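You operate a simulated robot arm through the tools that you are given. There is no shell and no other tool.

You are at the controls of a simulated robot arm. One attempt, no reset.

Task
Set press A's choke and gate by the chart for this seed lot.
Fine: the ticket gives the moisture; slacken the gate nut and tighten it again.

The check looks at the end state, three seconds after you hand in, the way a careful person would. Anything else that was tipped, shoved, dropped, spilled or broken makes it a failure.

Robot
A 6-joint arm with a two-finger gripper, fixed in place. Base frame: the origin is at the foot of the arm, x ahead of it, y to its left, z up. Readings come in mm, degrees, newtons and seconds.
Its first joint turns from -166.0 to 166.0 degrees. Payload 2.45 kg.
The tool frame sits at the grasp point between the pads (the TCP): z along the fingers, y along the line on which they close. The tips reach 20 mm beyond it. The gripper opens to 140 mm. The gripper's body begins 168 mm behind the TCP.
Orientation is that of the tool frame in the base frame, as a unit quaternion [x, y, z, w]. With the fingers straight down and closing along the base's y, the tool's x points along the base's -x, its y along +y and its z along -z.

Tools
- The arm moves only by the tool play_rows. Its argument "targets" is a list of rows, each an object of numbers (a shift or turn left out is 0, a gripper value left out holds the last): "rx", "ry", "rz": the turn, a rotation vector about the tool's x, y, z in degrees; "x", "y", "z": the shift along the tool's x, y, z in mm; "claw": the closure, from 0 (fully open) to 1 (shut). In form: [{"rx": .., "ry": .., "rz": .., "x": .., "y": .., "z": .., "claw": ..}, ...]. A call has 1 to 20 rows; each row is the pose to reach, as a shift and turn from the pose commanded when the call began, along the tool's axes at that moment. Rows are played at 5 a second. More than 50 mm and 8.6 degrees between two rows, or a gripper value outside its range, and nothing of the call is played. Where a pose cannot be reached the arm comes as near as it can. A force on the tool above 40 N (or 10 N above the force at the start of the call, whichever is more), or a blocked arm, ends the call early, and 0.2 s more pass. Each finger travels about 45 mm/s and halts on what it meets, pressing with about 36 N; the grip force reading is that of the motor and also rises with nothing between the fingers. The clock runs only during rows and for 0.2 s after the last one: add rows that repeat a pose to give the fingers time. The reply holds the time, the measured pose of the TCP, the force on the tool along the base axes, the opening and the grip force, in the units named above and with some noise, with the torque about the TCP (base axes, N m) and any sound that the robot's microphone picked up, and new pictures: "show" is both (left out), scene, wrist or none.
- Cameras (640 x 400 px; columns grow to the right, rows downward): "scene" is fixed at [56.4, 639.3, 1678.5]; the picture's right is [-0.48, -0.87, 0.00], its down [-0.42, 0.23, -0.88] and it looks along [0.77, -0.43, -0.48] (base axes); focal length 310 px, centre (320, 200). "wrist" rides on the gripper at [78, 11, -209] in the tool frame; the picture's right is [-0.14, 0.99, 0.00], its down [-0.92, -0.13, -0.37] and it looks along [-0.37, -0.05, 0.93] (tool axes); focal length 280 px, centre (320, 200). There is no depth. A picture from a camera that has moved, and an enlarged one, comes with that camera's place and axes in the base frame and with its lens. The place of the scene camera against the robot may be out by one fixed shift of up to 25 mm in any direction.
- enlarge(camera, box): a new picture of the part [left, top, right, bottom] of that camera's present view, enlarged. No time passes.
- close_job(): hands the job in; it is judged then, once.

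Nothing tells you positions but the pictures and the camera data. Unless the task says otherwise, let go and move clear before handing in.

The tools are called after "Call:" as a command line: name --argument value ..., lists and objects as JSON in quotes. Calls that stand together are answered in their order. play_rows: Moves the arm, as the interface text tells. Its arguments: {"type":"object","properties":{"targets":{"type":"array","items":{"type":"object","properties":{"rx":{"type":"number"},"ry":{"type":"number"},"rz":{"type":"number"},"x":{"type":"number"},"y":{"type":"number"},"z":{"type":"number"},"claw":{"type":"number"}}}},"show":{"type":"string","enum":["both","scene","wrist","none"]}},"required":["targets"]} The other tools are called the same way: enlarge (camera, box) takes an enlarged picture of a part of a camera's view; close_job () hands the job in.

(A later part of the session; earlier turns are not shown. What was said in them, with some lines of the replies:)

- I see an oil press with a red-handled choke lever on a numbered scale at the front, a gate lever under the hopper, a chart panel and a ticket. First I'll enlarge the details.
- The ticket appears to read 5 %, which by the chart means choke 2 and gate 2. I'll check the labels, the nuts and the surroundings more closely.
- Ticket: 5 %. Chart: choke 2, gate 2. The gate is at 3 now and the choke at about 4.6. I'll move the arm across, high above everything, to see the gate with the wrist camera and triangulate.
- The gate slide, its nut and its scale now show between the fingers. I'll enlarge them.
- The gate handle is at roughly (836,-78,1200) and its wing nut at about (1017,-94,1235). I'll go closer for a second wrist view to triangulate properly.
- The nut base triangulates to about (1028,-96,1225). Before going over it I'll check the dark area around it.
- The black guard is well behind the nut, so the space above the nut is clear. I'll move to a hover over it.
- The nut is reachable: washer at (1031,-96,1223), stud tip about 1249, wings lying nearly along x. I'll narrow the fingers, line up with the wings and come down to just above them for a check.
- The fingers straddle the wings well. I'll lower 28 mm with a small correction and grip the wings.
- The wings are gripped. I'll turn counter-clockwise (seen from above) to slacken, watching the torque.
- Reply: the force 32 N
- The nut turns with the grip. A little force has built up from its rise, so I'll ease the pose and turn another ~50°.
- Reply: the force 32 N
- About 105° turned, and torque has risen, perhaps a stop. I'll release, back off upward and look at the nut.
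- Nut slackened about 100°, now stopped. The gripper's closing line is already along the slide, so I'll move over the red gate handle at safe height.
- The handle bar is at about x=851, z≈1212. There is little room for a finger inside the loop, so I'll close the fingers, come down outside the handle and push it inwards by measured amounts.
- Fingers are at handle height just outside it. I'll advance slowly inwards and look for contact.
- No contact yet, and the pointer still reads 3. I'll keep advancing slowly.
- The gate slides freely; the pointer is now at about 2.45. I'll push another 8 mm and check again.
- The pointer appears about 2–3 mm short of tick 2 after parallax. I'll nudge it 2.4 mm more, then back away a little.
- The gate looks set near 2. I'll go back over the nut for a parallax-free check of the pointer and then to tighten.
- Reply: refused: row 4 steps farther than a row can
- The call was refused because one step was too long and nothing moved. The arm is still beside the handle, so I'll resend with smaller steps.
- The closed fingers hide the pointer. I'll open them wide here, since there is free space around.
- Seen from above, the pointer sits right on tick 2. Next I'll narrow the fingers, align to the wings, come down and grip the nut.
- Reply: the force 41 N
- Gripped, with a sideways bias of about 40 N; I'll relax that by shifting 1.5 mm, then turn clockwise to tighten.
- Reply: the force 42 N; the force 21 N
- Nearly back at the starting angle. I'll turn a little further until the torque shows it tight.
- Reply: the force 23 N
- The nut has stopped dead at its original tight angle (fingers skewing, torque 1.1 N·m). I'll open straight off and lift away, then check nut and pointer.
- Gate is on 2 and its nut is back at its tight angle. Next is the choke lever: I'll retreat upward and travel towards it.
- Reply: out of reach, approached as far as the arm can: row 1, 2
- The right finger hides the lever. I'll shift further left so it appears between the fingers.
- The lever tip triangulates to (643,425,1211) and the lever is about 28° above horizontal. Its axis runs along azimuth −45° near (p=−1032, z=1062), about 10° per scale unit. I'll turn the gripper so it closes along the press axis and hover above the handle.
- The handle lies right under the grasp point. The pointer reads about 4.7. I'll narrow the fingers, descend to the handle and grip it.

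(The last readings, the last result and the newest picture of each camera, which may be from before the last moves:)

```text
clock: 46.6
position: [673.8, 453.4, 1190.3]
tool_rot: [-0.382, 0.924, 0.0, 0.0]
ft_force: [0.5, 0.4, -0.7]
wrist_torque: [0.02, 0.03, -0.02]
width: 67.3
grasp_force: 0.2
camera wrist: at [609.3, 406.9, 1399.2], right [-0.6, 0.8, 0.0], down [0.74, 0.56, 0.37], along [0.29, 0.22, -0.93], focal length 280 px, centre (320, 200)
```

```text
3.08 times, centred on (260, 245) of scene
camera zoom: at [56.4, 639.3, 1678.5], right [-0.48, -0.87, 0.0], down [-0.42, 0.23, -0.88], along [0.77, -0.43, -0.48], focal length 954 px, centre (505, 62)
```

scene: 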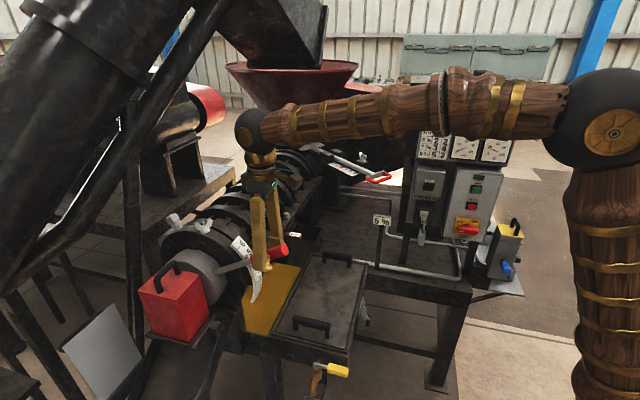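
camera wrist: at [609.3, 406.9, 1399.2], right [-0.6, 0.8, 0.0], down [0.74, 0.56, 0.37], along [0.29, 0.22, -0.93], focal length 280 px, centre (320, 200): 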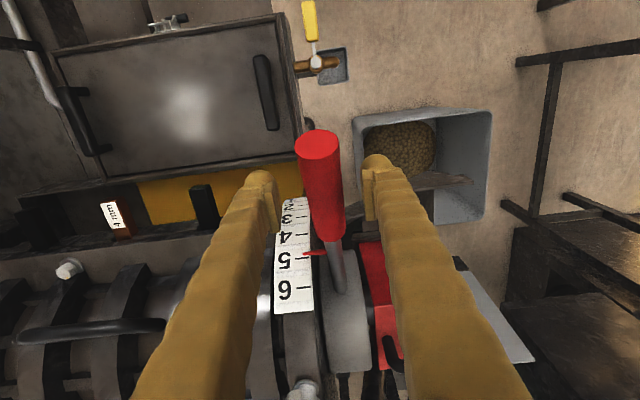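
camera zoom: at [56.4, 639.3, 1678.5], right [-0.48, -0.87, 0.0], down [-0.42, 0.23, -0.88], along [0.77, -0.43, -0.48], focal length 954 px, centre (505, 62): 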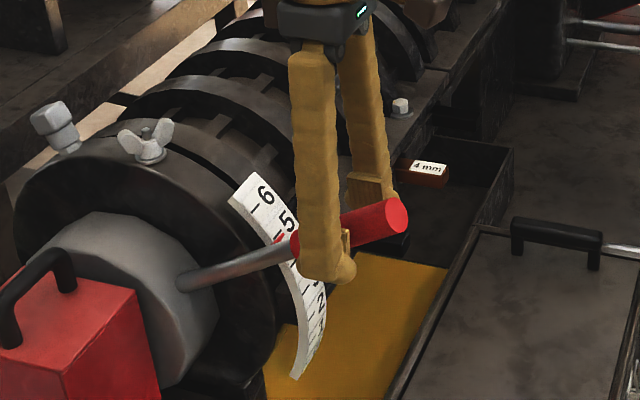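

The fingers straddle the handle. Closing on it.

Call:
play_rows --targets '[{"claw": 1}, {"claw": 1}, {"claw": 1}, {"claw": 1}, {"claw": 1}]' --show "wrist"

Call:
enlarge --camera "wrist" --box '[220, 130, 420, 255]'

```text
clock: 47.5
position: [668.9, 456.7, 1188.9]
tool_rot: [-0.383, 0.924, 0.001, -0.001]
ft_force: [-6.4, 5.3, -0.8]
wrist_torque: [-0.01, 0.06, 0.12]
width: 28.7
grasp_force: 35.6
stopped in row 4: the force on the tool passed its limit at 44 N (the readings are from after the stop); the commanded pose is now the measured one
camera wrist: at [607.6, 409.0, 1399.2], right [-0.61, 0.8, 0.0], down [0.74, 0.56, 0.37], along [0.29, 0.22, -0.93], focal length 280 px, centre (320, 200)
```

wrist: 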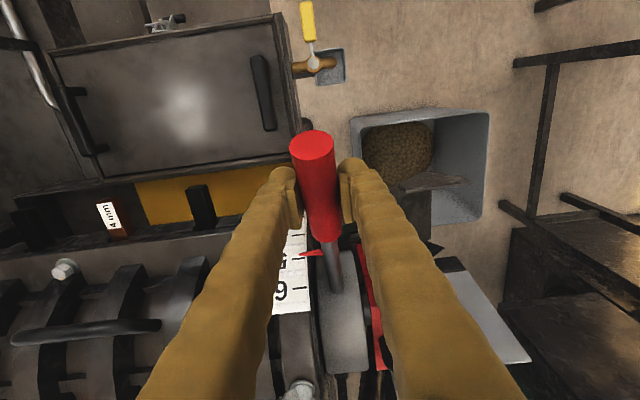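

```text
3.20 times, centred on (320, 192) of wrist
camera zoom: at [607.6, 409.0, 1399.2], right [-0.61, 0.8, 0.0], down [0.74, 0.56, 0.37], along [0.29, 0.22, -0.93], focal length 897 px, centre (320, 224)
```

zoom: 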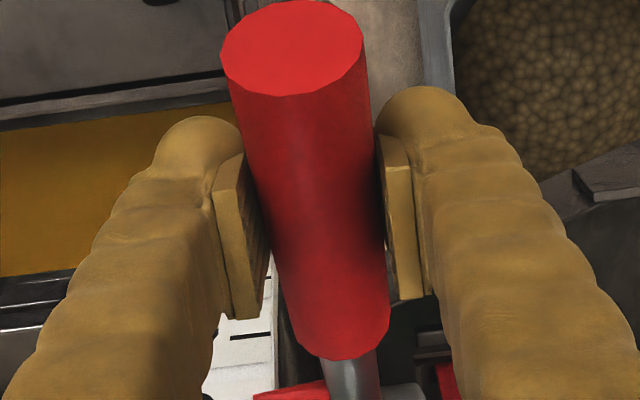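

Gripped (28.7 mm). I'll carry the handle down along its arc, about 12° first, watching force and pointer.

Call:
play_rows --targets '[{"x": 3.2, "z": 6.2}, {"x": 6.9, "z": 13.8}, {"x": 9.8, "z": 20.2}, {"x": 12.5, "z": 26.7}, {"x": 15, "z": 33.2}, {"x": 17.4, "z": 39.8}, {"x": 19.6, "z": 46.5}, {"x": 21.6, "z": 53.2}, {"x": 21.6, "z": 53.2}]'

Call:
enlarge --camera "scene" --box '[180, 180, 340, 310]'

Call:
enlarge --camera "wrist" --box '[220, 130, 420, 330]'

```text
clock: 49.5
position: [653.3, 441.3, 1136.8]
tool_rot: [-0.384, 0.923, 0.0, -0.002]
ft_force: [-26.2, 8.9, 10.5]
wrist_torque: [0.62, -0.33, 0.29]
width: 28.4
grasp_force: 45.1
camera wrist: at [591.5, 393.2, 1345.7], right [-0.6, 0.8, 0.0], down [0.74, 0.56, 0.37], along [0.29, 0.22, -0.93], focal length 280 px, centre (320, 200)
```

scene: 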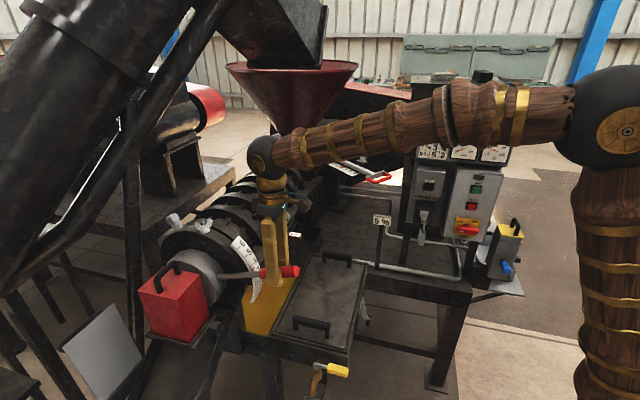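
wrist: 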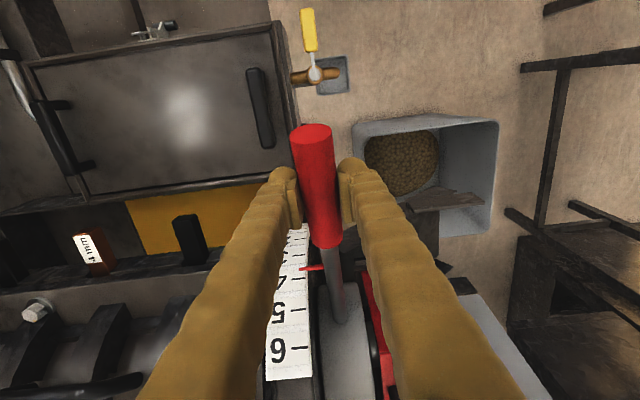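

```text
3.08 times, centred on (260, 245) of scene
camera zoom: at [56.4, 639.3, 1678.5], right [-0.48, -0.87, 0.0], down [-0.42, 0.23, -0.88], along [0.77, -0.43, -0.48], focal length 954 px, centre (505, 62)
```

zoom: 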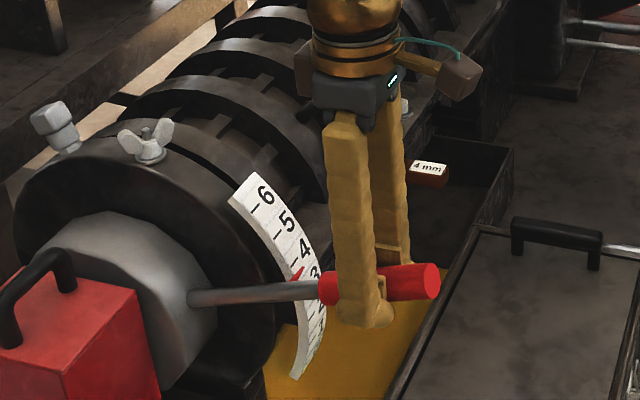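

```text
2.00 times, centred on (320, 230) of wrist
camera zoom: at [591.5, 393.2, 1345.7], right [-0.6, 0.8, 0.0], down [0.74, 0.56, 0.37], along [0.29, 0.22, -0.93], focal length 561 px, centre (320, 140)
```

zoom: 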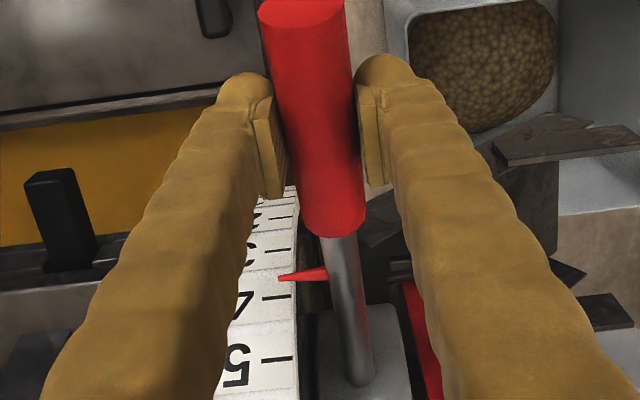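

The lever turns freely; the pointer is now about 3.5 after 12°. I'll continue another 10°, easing the side load.

Call:
play_rows --targets '[{"x": 0.5, "y": 0.8, "z": 1}, {"x": 1.8, "y": 1, "z": 6.8}, {"x": 3.5, "y": 1, "z": 13.6}, {"x": 5, "y": 1, "z": 20.5}, {"x": 6.3, "y": 1, "z": 27.4}, {"x": 7.4, "y": 1, "z": 34.3}, {"x": 8.4, "y": 1, "z": 41.2}, {"x": 8.9, "y": 1, "z": 45.9}, {"x": 8.9, "y": 1, "z": 45.9}]'

Call:
enlarge --camera "scene" --box '[180, 200, 340, 330]'

Call:
enlarge --camera "wrist" --box '[260, 200, 380, 320]'

```text
clock: 51.5
position: [647.5, 435.9, 1088.3]
tool_rot: [-0.383, 0.924, 0.0, -0.001]
ft_force: [-4.0, -18.2, 7.6]
wrist_torque: [0.15, -0.27, -0.21]
width: 26.7
grasp_force: 45.2
camera wrist: at [585.4, 387.3, 1298.7], right [-0.6, 0.8, 0.0], down [0.74, 0.56, 0.37], along [0.29, 0.22, -0.93], focal length 280 px, centre (320, 200)
```

scene: 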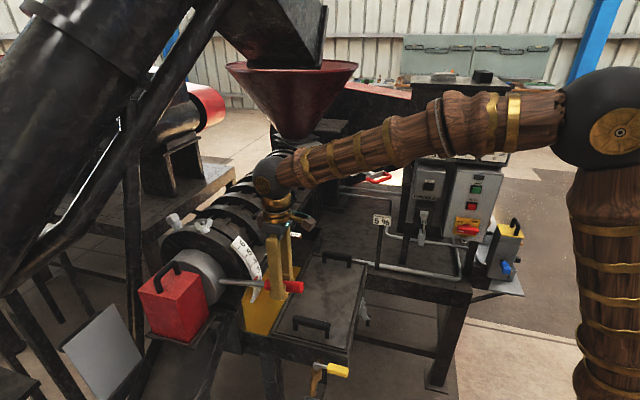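
wrist: 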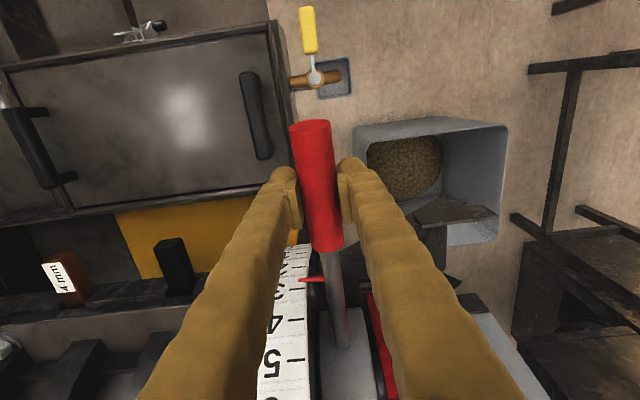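

```text
3.08 times, centred on (260, 265) of scene
camera zoom: at [56.4, 639.3, 1678.5], right [-0.48, -0.87, 0.0], down [-0.42, 0.23, -0.88], along [0.77, -0.43, -0.48], focal length 954 px, centre (505, 0)
```

zoom: 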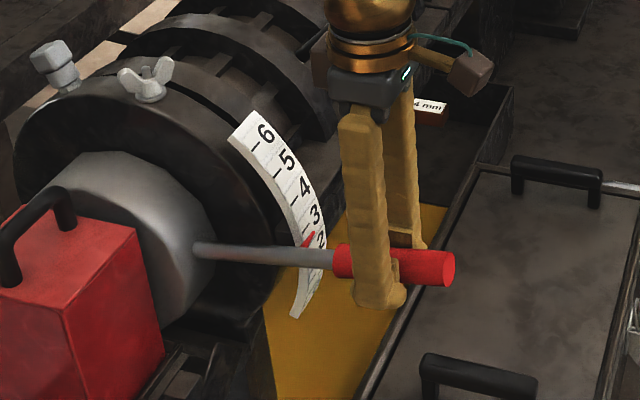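

```text
3.33 times, centred on (320, 260) of wrist
camera zoom: at [585.4, 387.3, 1298.7], right [-0.6, 0.8, 0.0], down [0.74, 0.56, 0.37], along [0.29, 0.22, -0.93], focal length 935 px, centre (320, 0)
```

zoom: 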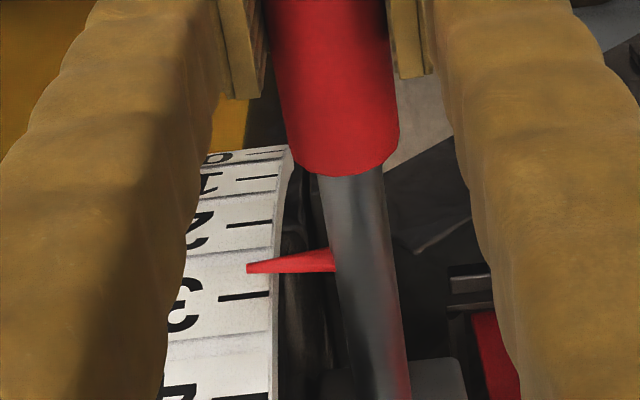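

The pointer is now around 2.6. I'll zoom in further from both cameras to judge the reading and its parallax.

Call:
enlarge --camera "wrist" --box '[280, 235, 330, 285]'

Call:
enlarge --camera "scene" --box '[225, 230, 275, 305]'

```text
8.00 times, centred on (305, 260) of wrist
camera zoom: at [585.4, 387.3, 1298.7], right [-0.6, 0.8, 0.0], down [0.74, 0.56, 0.37], along [0.29, 0.22, -0.93], focal length 2243 px, centre (440, -280)
```

zoom: 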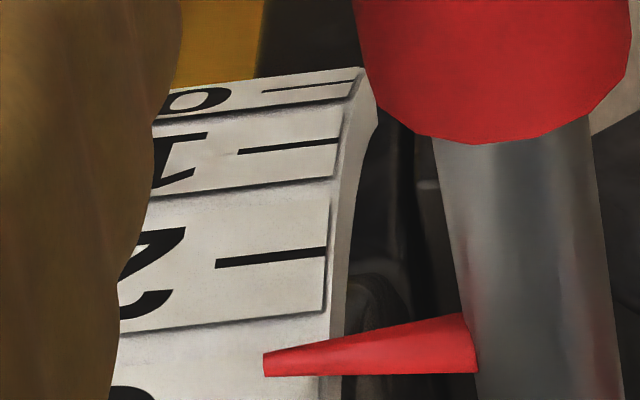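

```text
5.33 times, centred on (250, 268) of scene
camera zoom: at [56.4, 639.3, 1678.5], right [-0.48, -0.87, 0.0], down [-0.42, 0.23, -0.88], along [0.77, -0.43, -0.48], focal length 1653 px, centre (693, -160)
```

zoom: 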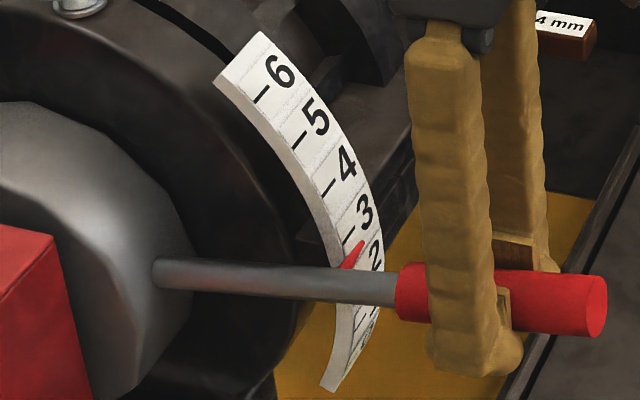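

Combining both views (needle stands about 6 mm off the scale), the true reading is about 2.8. I'll lower another ~6.5°, then re-read.

Call:
play_rows --targets '[{"x": 0.5, "z": 6}, {"x": 0.9, "z": 12}, {"x": 1.2, "z": 18}, {"x": 1.4, "z": 24}, {"x": 1.5, "z": 30}, {"x": 1.5, "z": 30}]' --show "wrist"

Call:
enlarge --camera "wrist" --box '[270, 230, 340, 300]'

Call:
enlarge --camera "scene" --box '[225, 230, 275, 305]'

```text
clock: 53.0
position: [645.0, 434.8, 1059.4]
tool_rot: [-0.383, 0.924, 0.0, 0.0]
ft_force: [15.6, -32.7, 4.5]
wrist_torque: [0.4, -0.56, -0.29]
width: 26.0
grasp_force: 45.6
camera wrist: at [584.2, 386.3, 1269.9], right [-0.6, 0.8, 0.0], down [0.74, 0.56, 0.37], along [0.29, 0.22, -0.93], focal length 280 px, centre (320, 200)
```

wrist: 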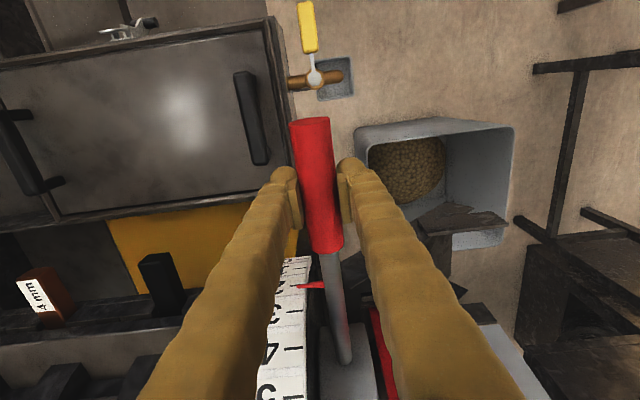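

```text
5.71 times, centred on (305, 265) of wrist
camera zoom: at [584.2, 386.3, 1269.9], right [-0.6, 0.8, 0.0], down [0.74, 0.56, 0.37], along [0.29, 0.22, -0.93], focal length 1602 px, centre (406, -171)
```

zoom: 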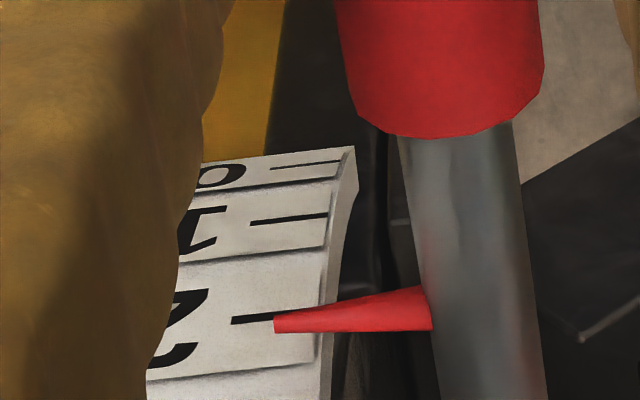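

```text
5.33 times, centred on (250, 268) of scene
camera zoom: at [56.4, 639.3, 1678.5], right [-0.48, -0.87, 0.0], down [-0.42, 0.23, -0.88], along [0.77, -0.43, -0.48], focal length 1653 px, centre (693, -160)
```

zoom: 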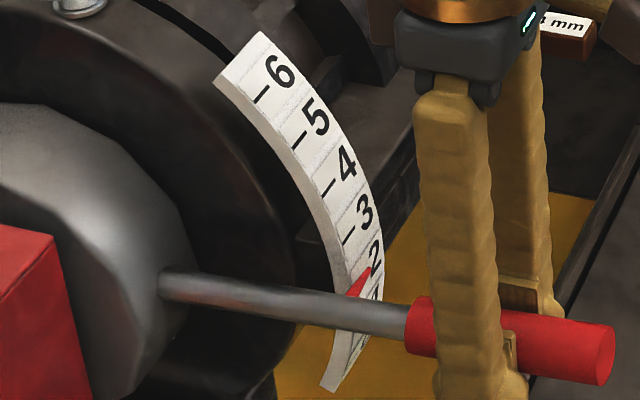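

Readings from both cameras agree at about 2.3. I'll relieve the side load and lower another 13 mm.

Call:
play_rows --targets '[{"x": 0.5, "y": -0.8, "z": 1}, {"x": 0.8, "y": -1.2, "z": 5}, {"x": 0.6, "y": -1.2, "z": 9}, {"x": 0.4, "y": -1.2, "z": 13}, {"x": 0.4, "y": -1.2, "z": 13}]' --show "wrist"

Call:
enlarge --camera "wrist" --box '[270, 230, 340, 300]'

Call:
enlarge --camera "scene" --box '[225, 230, 275, 305]'

```text
clock: 54.1
position: [646.1, 432.9, 1045.9]
tool_rot: [-0.384, 0.924, 0.001, -0.001]
ft_force: [-3.2, -8.2, 3.3]
wrist_torque: [0.15, -0.12, -0.26]
width: 26.1
grasp_force: 44.7
camera wrist: at [584.3, 385.9, 1256.0], right [-0.6, 0.8, 0.0], down [0.74, 0.56, 0.37], along [0.29, 0.22, -0.93], focal length 280 px, centre (320, 200)
```

wrist: 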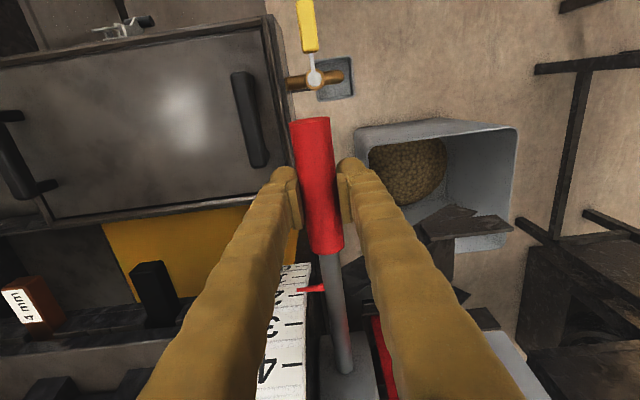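

```text
5.71 times, centred on (305, 265) of wrist
camera zoom: at [584.3, 385.9, 1256.0], right [-0.6, 0.8, 0.0], down [0.74, 0.56, 0.37], along [0.29, 0.22, -0.93], focal length 1602 px, centre (406, -171)
```

zoom: 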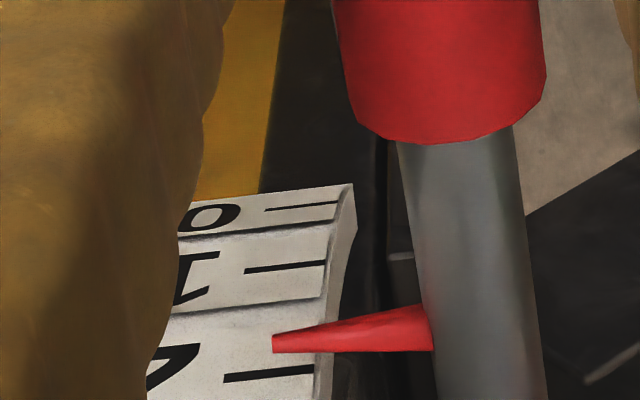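

```text
5.33 times, centred on (250, 268) of scene
camera zoom: at [56.4, 639.3, 1678.5], right [-0.48, -0.87, 0.0], down [-0.42, 0.23, -0.88], along [0.77, -0.43, -0.48], focal length 1653 px, centre (693, -160)
```

zoom: 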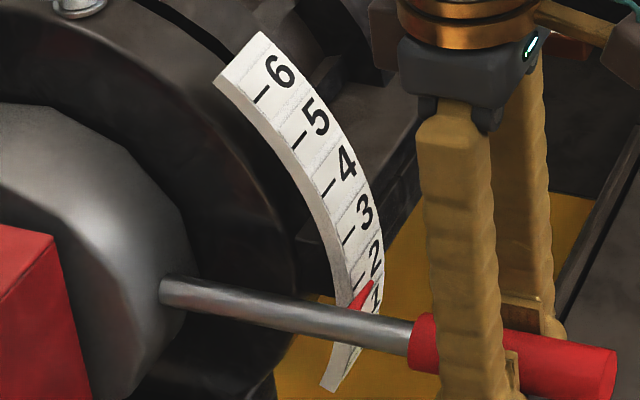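

Both views now suggest close to 2.0. Zooming in to confirm.

Call:
enlarge --camera "scene" --box '[243, 262, 263, 290]'

Call:
enlarge --camera "wrist" --box '[280, 260, 340, 320]'

```text
14.29 times, centred on (253, 276) of scene
camera zoom: at [56.4, 639.3, 1678.5], right [-0.48, -0.87, 0.0], down [-0.42, 0.23, -0.88], along [0.77, -0.43, -0.48], focal length 4428 px, centre (1277, -886)
```

zoom: 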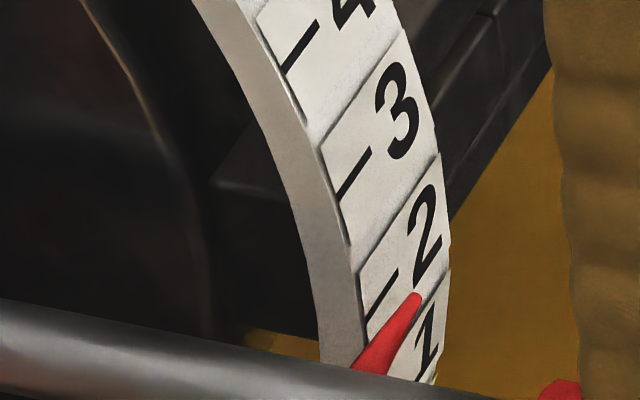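

```text
6.67 times, centred on (310, 290) of wrist
camera zoom: at [584.3, 385.9, 1256.0], right [-0.6, 0.8, 0.0], down [0.74, 0.56, 0.37], along [0.29, 0.22, -0.93], focal length 1869 px, centre (387, -400)
```

zoom: 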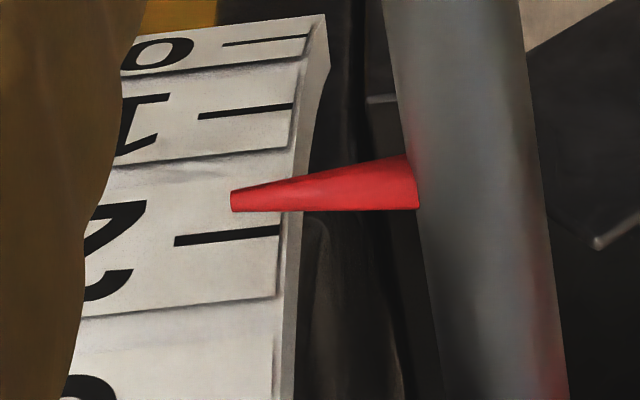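

Seen along the ticks in the scene view, the needle is parallel to tick 2 and on it to within about 1 mm. I'll release the handle and lift straight up.

Call:
play_rows --targets '[{"z": 0.7}, {"z": 0.7}, {"z": 0.7, "claw": 0.55}, {"z": 0.7, "claw": 0.55}, {"z": 0.7, "claw": 0.55}, {"z": 0.7, "claw": 0.55}, {"z": -25, "claw": 0.55}, {"z": -65, "claw": 0.55}, {"z": -105, "claw": 0.55}, {"z": -150, "claw": 0.55}, {"z": -195, "claw": 0.55}, {"z": -240, "claw": 0.4}, {"z": -240, "claw": 0.3}, {"z": -240, "claw": 0.3}]'

Call:
enlarge --camera "scene" --box '[243, 262, 263, 290]'

Call:
enlarge --camera "wrist" --box '[270, 130, 370, 230]'

```text
clock: 57.1
position: [647.8, 432.0, 1285.6]
tool_rot: [-0.383, 0.924, 0.001, -0.002]
ft_force: [-0.3, -0.1, 0.2]
wrist_torque: [-0.03, -0.01, 0.03]
width: 98.1
grasp_force: 0.0
camera wrist: at [585.2, 383.9, 1495.1], right [-0.6, 0.8, 0.0], down [0.74, 0.56, 0.37], along [0.29, 0.22, -0.93], focal length 280 px, centre (320, 200)
```

scene: 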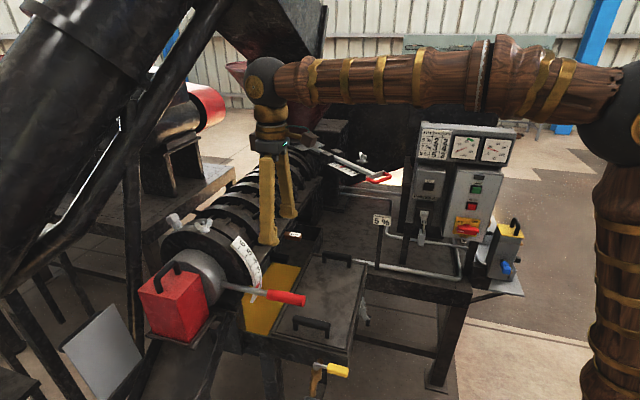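
wrist: 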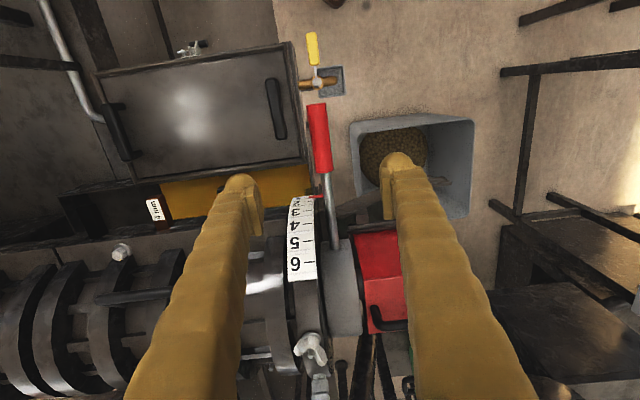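

```text
14.29 times, centred on (253, 276) of scene
camera zoom: at [56.4, 639.3, 1678.5], right [-0.48, -0.87, 0.0], down [-0.42, 0.23, -0.88], along [0.77, -0.43, -0.48], focal length 4428 px, centre (1277, -886)
```

zoom: 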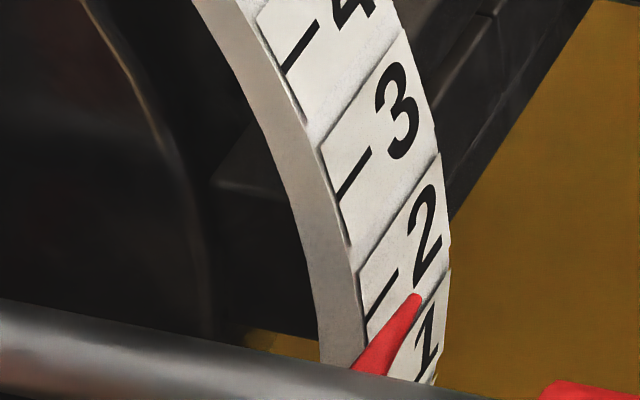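

```text
4.00 times, centred on (320, 180) of wrist
camera zoom: at [585.2, 383.9, 1495.1], right [-0.6, 0.8, 0.0], down [0.74, 0.56, 0.37], along [0.29, 0.22, -0.93], focal length 1122 px, centre (320, 280)
```

zoom: 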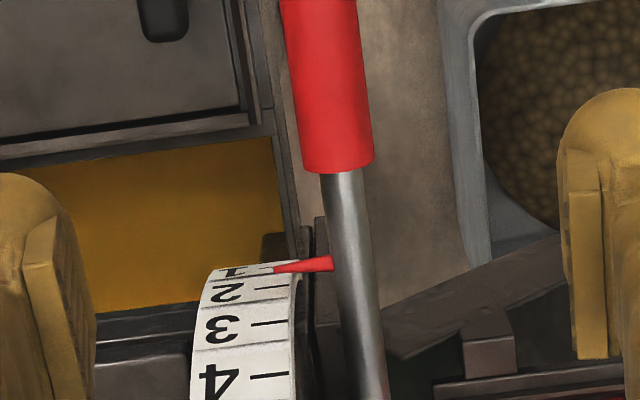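

The lever stayed put. To be sure of the choke reading I'll take a flatter view of the scale with a tilted gripper, clear of everything, out beyond the handle.

Call:
play_rows --targets '[{"x": 20, "y": -10, "ry": -5, "claw": 0}, {"x": 40, "y": -20, "ry": -10}, {"x": 60, "y": -30, "ry": -15}, {"x": 80, "y": -40, "ry": -20}, {"x": 95, "y": -43, "ry": -25}, {"x": 105, "y": -43, "ry": -30}, {"x": 105, "y": -43, "z": 40, "ry": -30}, {"x": 105, "y": -43, "z": 85, "ry": -30}, {"x": 105, "y": -43, "z": 130, "ry": -30}, {"x": 105, "y": -43, "z": 170, "ry": -30}, {"x": 105, "y": -43, "z": 170, "ry": -30}]'

Call:
enlarge --camera "wrist" --box '[240, 200, 400, 360]'

```text
clock: 59.5
position: [603.0, 329.5, 1117.7]
tool_rot: [-0.37, 0.892, 0.101, 0.239]
ft_force: [-0.9, -0.2, -0.4]
wrist_torque: [-0.01, 0.01, 0.0]
width: 140.0
grasp_force: 0.1
camera wrist: at [475.9, 215.5, 1261.7], right [-0.62, 0.78, 0.07], down [0.53, 0.34, 0.78], along [0.59, 0.52, -0.62], focal length 280 px, centre (320, 200)
```

scene: 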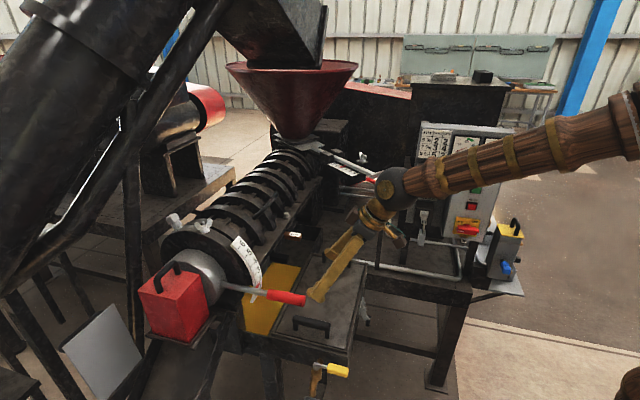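
wrist: 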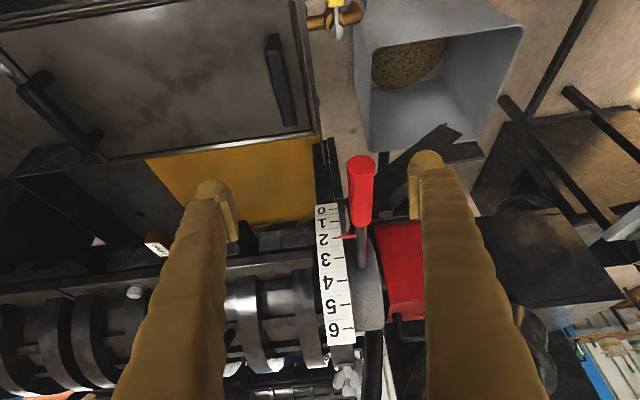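

```text
2.50 times, centred on (320, 280) of wrist
camera zoom: at [475.9, 215.5, 1261.7], right [-0.62, 0.78, 0.07], down [0.53, 0.34, 0.78], along [0.59, 0.52, -0.62], focal length 701 px, centre (320, 0)
```

zoom: 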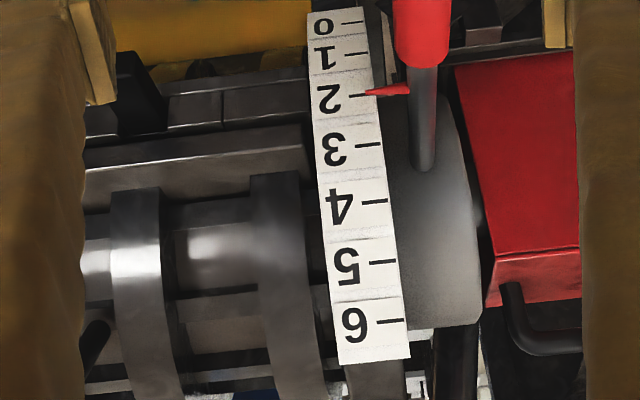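

That is a good view of the whole choke scale. Zooming on the pointer.

Call:
enlarge --camera "wrist" --box '[310, 205, 370, 265]'

```text
6.67 times, centred on (340, 235) of wrist
camera zoom: at [475.9, 215.5, 1261.7], right [-0.62, 0.78, 0.07], down [0.53, 0.34, 0.78], along [0.59, 0.52, -0.62], focal length 1869 px, centre (187, -33)
```

zoom: 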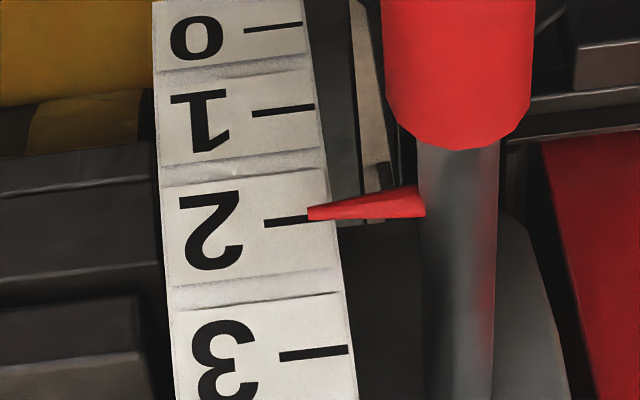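

After parallax the choke reads about 2.1 (slightly high). I'll go back over the handle, regrip and lower it a few more millimetres.

Call:
play_rows --targets '[{"x": -22, "z": -38}, {"x": -43, "z": -74}, {"x": -64, "z": -111}, {"x": -85, "z": -147}, {"x": -100, "y": 7, "z": -138, "ry": 5}, {"x": -115, "y": 14, "z": -130, "ry": 10}, {"x": -130, "y": 21, "z": -121, "ry": 15}, {"x": -145, "y": 28, "z": -112.5, "ry": 20}, {"x": -160, "y": 35, "z": -104, "ry": 25, "claw": 0.5}, {"x": -176, "y": 43, "z": -94.7, "ry": 30, "claw": 0.5}, {"x": -176, "y": 43, "z": -94.7, "ry": 30, "claw": 0.5}, {"x": -176, "y": 43, "z": -94.7, "ry": 30, "claw": 0.5}]' --show "wrist"

```text
clock: 62.1
position: [647.6, 433.6, 1286.9]
tool_rot: [-0.384, 0.923, 0.002, -0.002]
ft_force: [1.1, 0.2, 0.6]
wrist_torque: [0.01, 0.0, -0.02]
width: 70.0
grasp_force: 0.1
camera wrist: at [585.8, 384.4, 1496.5], right [-0.6, 0.8, 0.0], down [0.74, 0.56, 0.37], along [0.29, 0.22, -0.93], focal length 280 px, centre (320, 200)
```

wrist: 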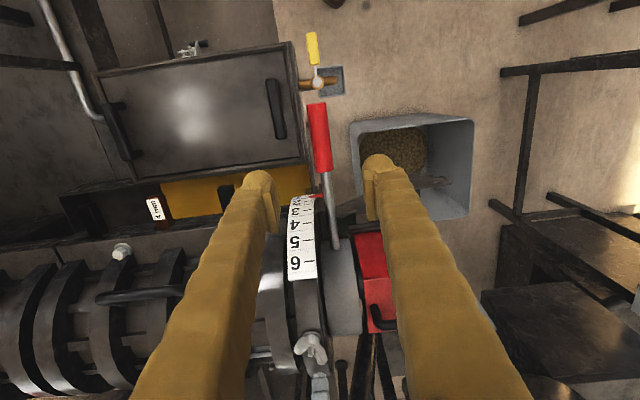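

Back above the handle. Descending and regripping.

Call:
play_rows --targets '[{"z": 45}, {"z": 90}, {"z": 135}, {"z": 175}, {"z": 210}, {"z": 230}, {"z": 241}, {"z": 241}, {"z": 241, "claw": 0.85}, {"z": 241, "claw": 0.85}, {"z": 241, "claw": 0.85}, {"z": 241, "claw": 0.85}]' --show "wrist"

Call:
enlarge --camera "wrist" --box '[260, 110, 380, 320]'

```text
clock: 64.8
position: [647.0, 433.6, 1046.9]
tool_rot: [-0.383, 0.924, 0.001, -0.002]
ft_force: [1.6, -0.1, -1.5]
wrist_torque: [-0.01, -0.06, -0.12]
width: 26.3
grasp_force: 34.7
camera wrist: at [584.4, 386.1, 1256.8], right [-0.6, 0.8, 0.0], down [0.74, 0.56, 0.37], along [0.29, 0.22, -0.93], focal length 280 px, centre (320, 200)
```

wrist: 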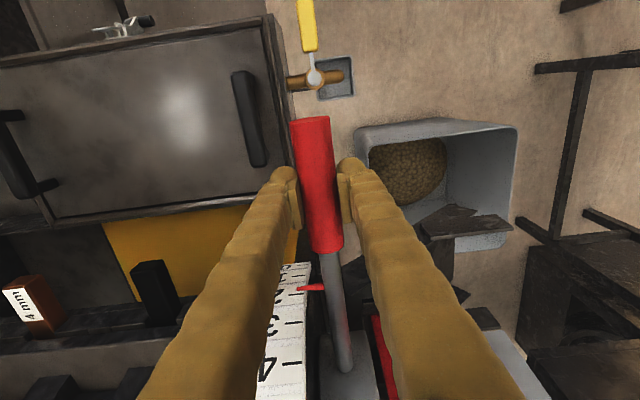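

```text
1.90 times, centred on (320, 215) of wrist
camera zoom: at [584.4, 386.1, 1256.8], right [-0.6, 0.8, 0.0], down [0.74, 0.56, 0.37], along [0.29, 0.22, -0.93], focal length 534 px, centre (320, 171)
```

zoom: 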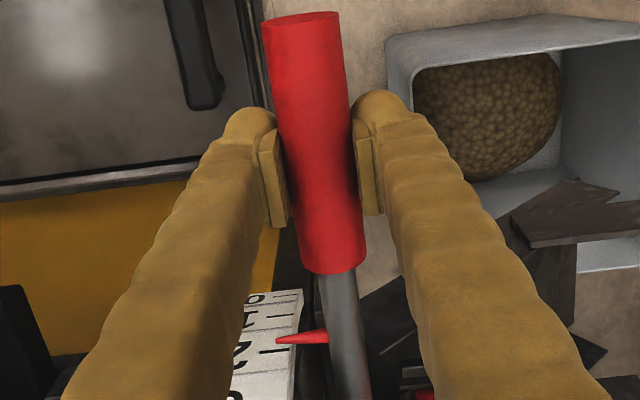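

Regripped with no load. Lowering 4.5 mm.

Call:
play_rows --targets '[{"z": 1.5}, {"z": 3}, {"z": 4.5, "x": -0.3}, {"z": 4.5, "x": -0.3}]' --show "none"

Call:
enlarge --camera "scene" --box '[243, 262, 263, 290]'

Call:
enlarge --camera "wrist" --box '[280, 260, 340, 320]'

```text
clock: 65.8
position: [646.9, 434.2, 1041.4]
tool_rot: [-0.384, 0.923, 0.001, -0.001]
ft_force: [-30.2, 10.0, 4.3]
wrist_torque: [0.45, -0.37, -0.29]
width: 25.8
grasp_force: 45.0
```

```text
14.29 times, centred on (253, 276) of scene
camera zoom: at [56.4, 639.3, 1678.5], right [-0.48, -0.87, 0.0], down [-0.42, 0.23, -0.88], along [0.77, -0.43, -0.48], focal length 4428 px, centre (1277, -886)
```

zoom: 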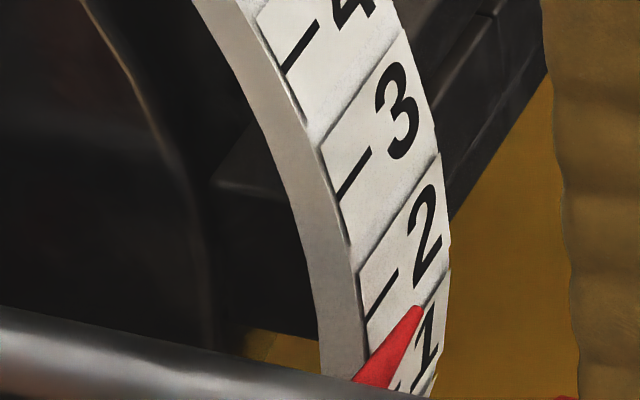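

```text
6.67 times, centred on (310, 290) of wrist
camera zoom: at [584.8, 386.1, 1251.8], right [-0.6, 0.8, 0.0], down [0.74, 0.56, 0.37], along [0.29, 0.22, -0.93], focal length 1869 px, centre (387, -400)
```

zoom: 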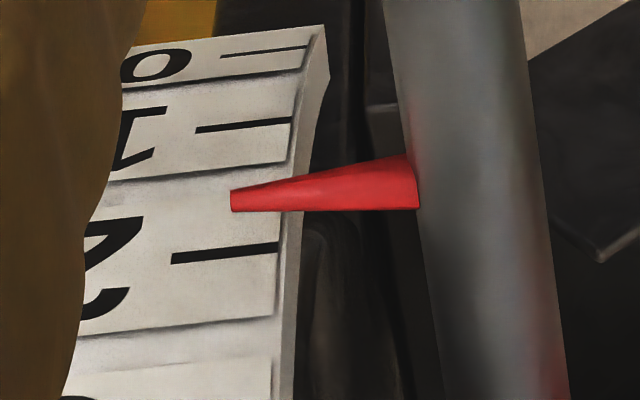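

The pointer moved down about 0.1, putting it at 2.0. Releasing and lifting clear.

Call:
play_rows --targets '[{"y": 0.8}, {"y": 0.8, "claw": 0.5}, {"y": 0.8, "claw": 0.5}, {"y": 0.8, "claw": 0.5}, {"y": 0.8, "claw": 0.5}, {"z": -30, "claw": 0.5}, {"z": -75, "claw": 0.5}, {"z": -120, "claw": 0.5}, {"z": -165, "claw": 0.5}, {"z": -210, "claw": 0.4}, {"z": -245, "claw": 0.3}, {"z": -245, "claw": 0.3}]' --show "none"

Call:
enlarge --camera "scene" --box '[243, 262, 263, 290]'

```text
clock: 68.3
position: [647.5, 434.4, 1286.5]
tool_rot: [-0.384, 0.923, 0.002, -0.001]
ft_force: [0.7, 0.8, -0.4]
wrist_torque: [-0.01, 0.03, 0.02]
width: 98.1
grasp_force: 0.0
```

```text
14.29 times, centred on (253, 276) of scene
camera zoom: at [56.4, 639.3, 1678.5], right [-0.48, -0.87, 0.0], down [-0.42, 0.23, -0.88], along [0.77, -0.43, -0.48], focal length 4428 px, centre (1277, -886)
```

zoom: 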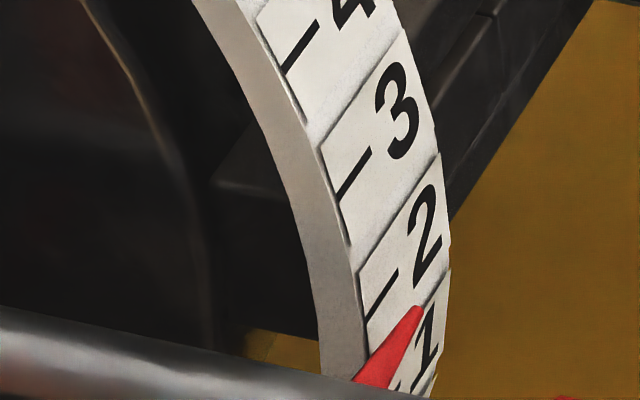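

Holding at about 2. I'll repeat the flat tilted view as a final check of the choke while moving clear.

Call:
play_rows --targets '[{"x": 25, "y": -10, "ry": -6, "claw": 0}, {"x": 50, "y": -20, "ry": -12}, {"x": 75, "y": -30, "ry": -18}, {"x": 95, "y": -40, "ry": -24}, {"x": 115, "y": -43, "ry": -30}, {"x": 130, "y": -43, "ry": -36}, {"x": 130, "y": -43, "z": 45, "ry": -40}, {"x": 130, "y": -43, "z": 90, "ry": -40}, {"x": 130, "y": -43, "z": 135, "ry": -40}, {"x": 130, "y": -43, "z": 180, "ry": -40}, {"x": 130, "y": -43, "z": 200, "ry": -40}, {"x": 130, "y": -43, "z": 200, "ry": -40}]'

Call:
enlarge --camera "wrist" --box '[300, 200, 380, 280]'

```text
clock: 71.0
position: [584.5, 311.3, 1087.2]
tool_rot: [-0.36, 0.868, 0.132, 0.315]
ft_force: [0.0, 0.6, 0.4]
wrist_torque: [0.0, 0.02, 0.01]
width: 140.3
grasp_force: 0.0
camera wrist: at [439.8, 180.8, 1198.5], right [-0.63, 0.77, 0.09], down [0.42, 0.24, 0.87], along [0.65, 0.59, -0.48], focal length 280 px, centre (320, 200)
```

scene: 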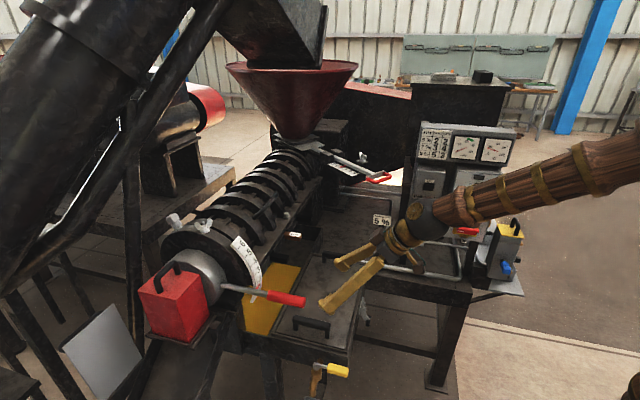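
wrist: 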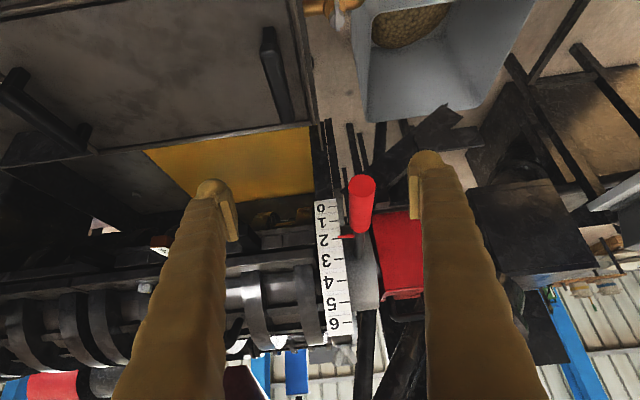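

```text
5.00 times, centred on (340, 240) of wrist
camera zoom: at [439.8, 180.8, 1198.5], right [-0.63, 0.77, 0.09], down [0.42, 0.24, 0.87], along [0.65, 0.59, -0.48], focal length 1402 px, centre (220, 0)
```

zoom: 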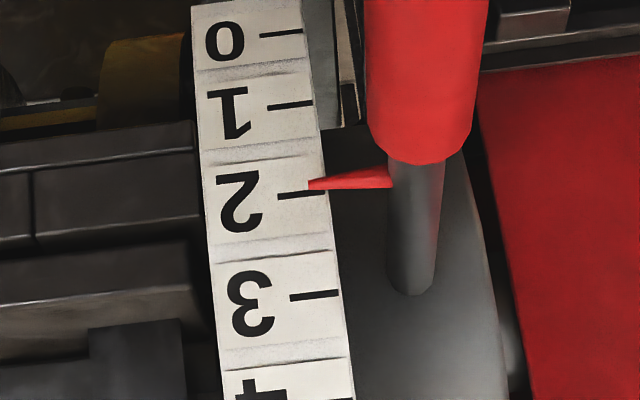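

Choke reads 2.0 after allowing for the needle's stand-off. I'll raise the arm clear and take a last look at both settings.

Call:
play_rows --targets '[{"x": -26, "z": -31}, {"x": -52, "z": -62}, {"x": -78, "z": -92}, {"x": -103, "z": -123}, {"x": -129, "z": -153}, {"x": -155, "z": -184}, {"x": -181, "z": -214}, {"x": -181, "z": -214}]'

Call:
enlarge --camera "scene" --box '[310, 140, 400, 196]'

Call:
enlarge --camera "scene" --box '[140, 190, 400, 390]'

```text
clock: 72.8
position: [586.9, 311.9, 1368.3]
tool_rot: [-0.36, 0.868, 0.132, 0.315]
ft_force: [0.4, 0.4, -0.6]
wrist_torque: [0.02, 0.0, -0.01]
width: 140.0
grasp_force: 0.0
camera wrist: at [443.0, 181.7, 1479.9], right [-0.63, 0.77, 0.09], down [0.42, 0.24, 0.87], along [0.65, 0.59, -0.48], focal length 280 px, centre (320, 200)
```

scene: 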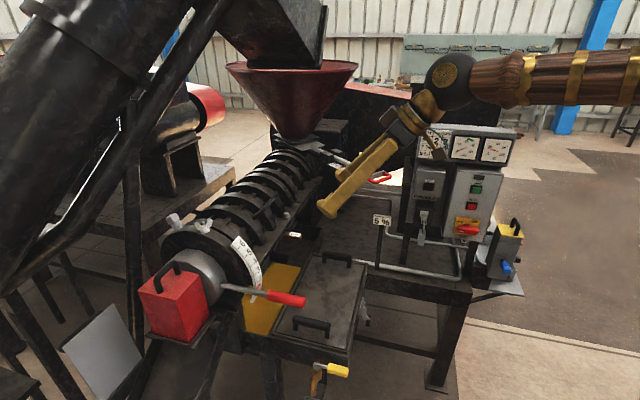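
wrist: 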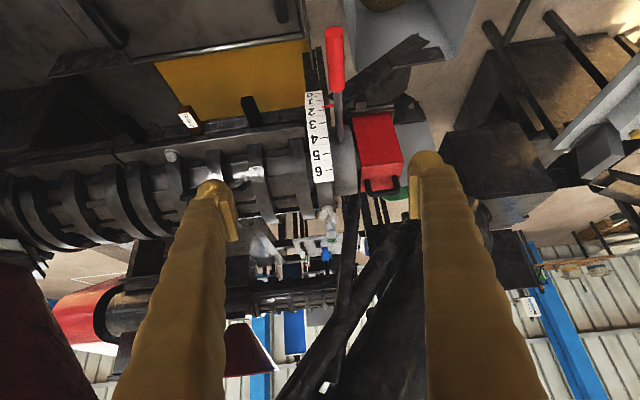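

```text
7.11 times, centred on (355, 168) of scene
camera zoom: at [56.4, 639.3, 1678.5], right [-0.48, -0.87, 0.0], down [-0.42, 0.23, -0.88], along [0.77, -0.43, -0.48], focal length 2204 px, centre (71, 428)
```

zoom: 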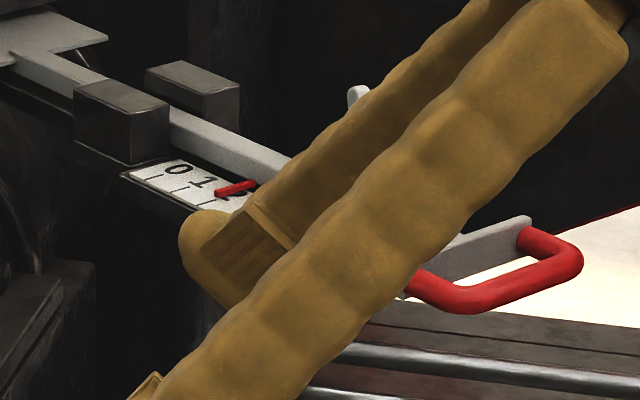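

```text
2.00 times, centred on (270, 290) of scene
camera zoom: at [56.4, 639.3, 1678.5], right [-0.48, -0.87, 0.0], down [-0.42, 0.23, -0.88], along [0.77, -0.43, -0.48], focal length 620 px, centre (420, 20)
```

zoom: 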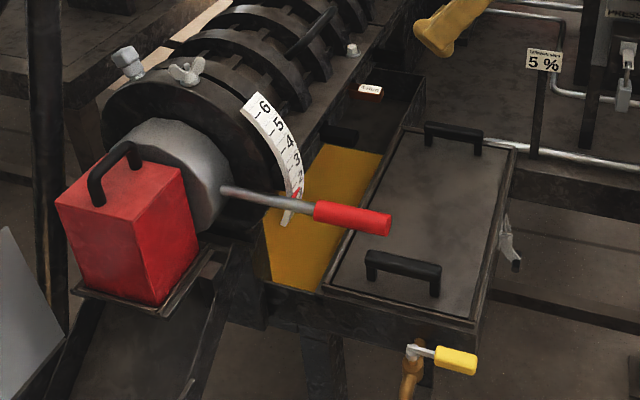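

Everything is where it should be: the gate pointer is on 2 with its wing nut tight, the choke is on 2, and nothing else has been disturbed. The arm is clear, so I'm handing in.

Call:
close_job

```text
The job is handed in.
```

I set press A to choke 2 and gate 2, the chart's values for this lot. The ticket reads Tallowby seed, 5 %. I've handed the job in but have had no verdict back.

- **Gate:** I slackened its wing nut about 100°, pushed the slide in from 3 until the pointer sat on tick 2, and tightened the nut until it stopped at its original angle. Seen from almost directly above, the pointer was within about 1 mm of the mark.
- **Choke:** I brought the lever down from about 5 to 2. The needle stands about 7 mm off the scale, so I corrected for viewing angle. My last close-up gave about 2.0, give or take 0.1.

The arm is released and clear of the press. Nothing else looked disturbed in the final pictures.
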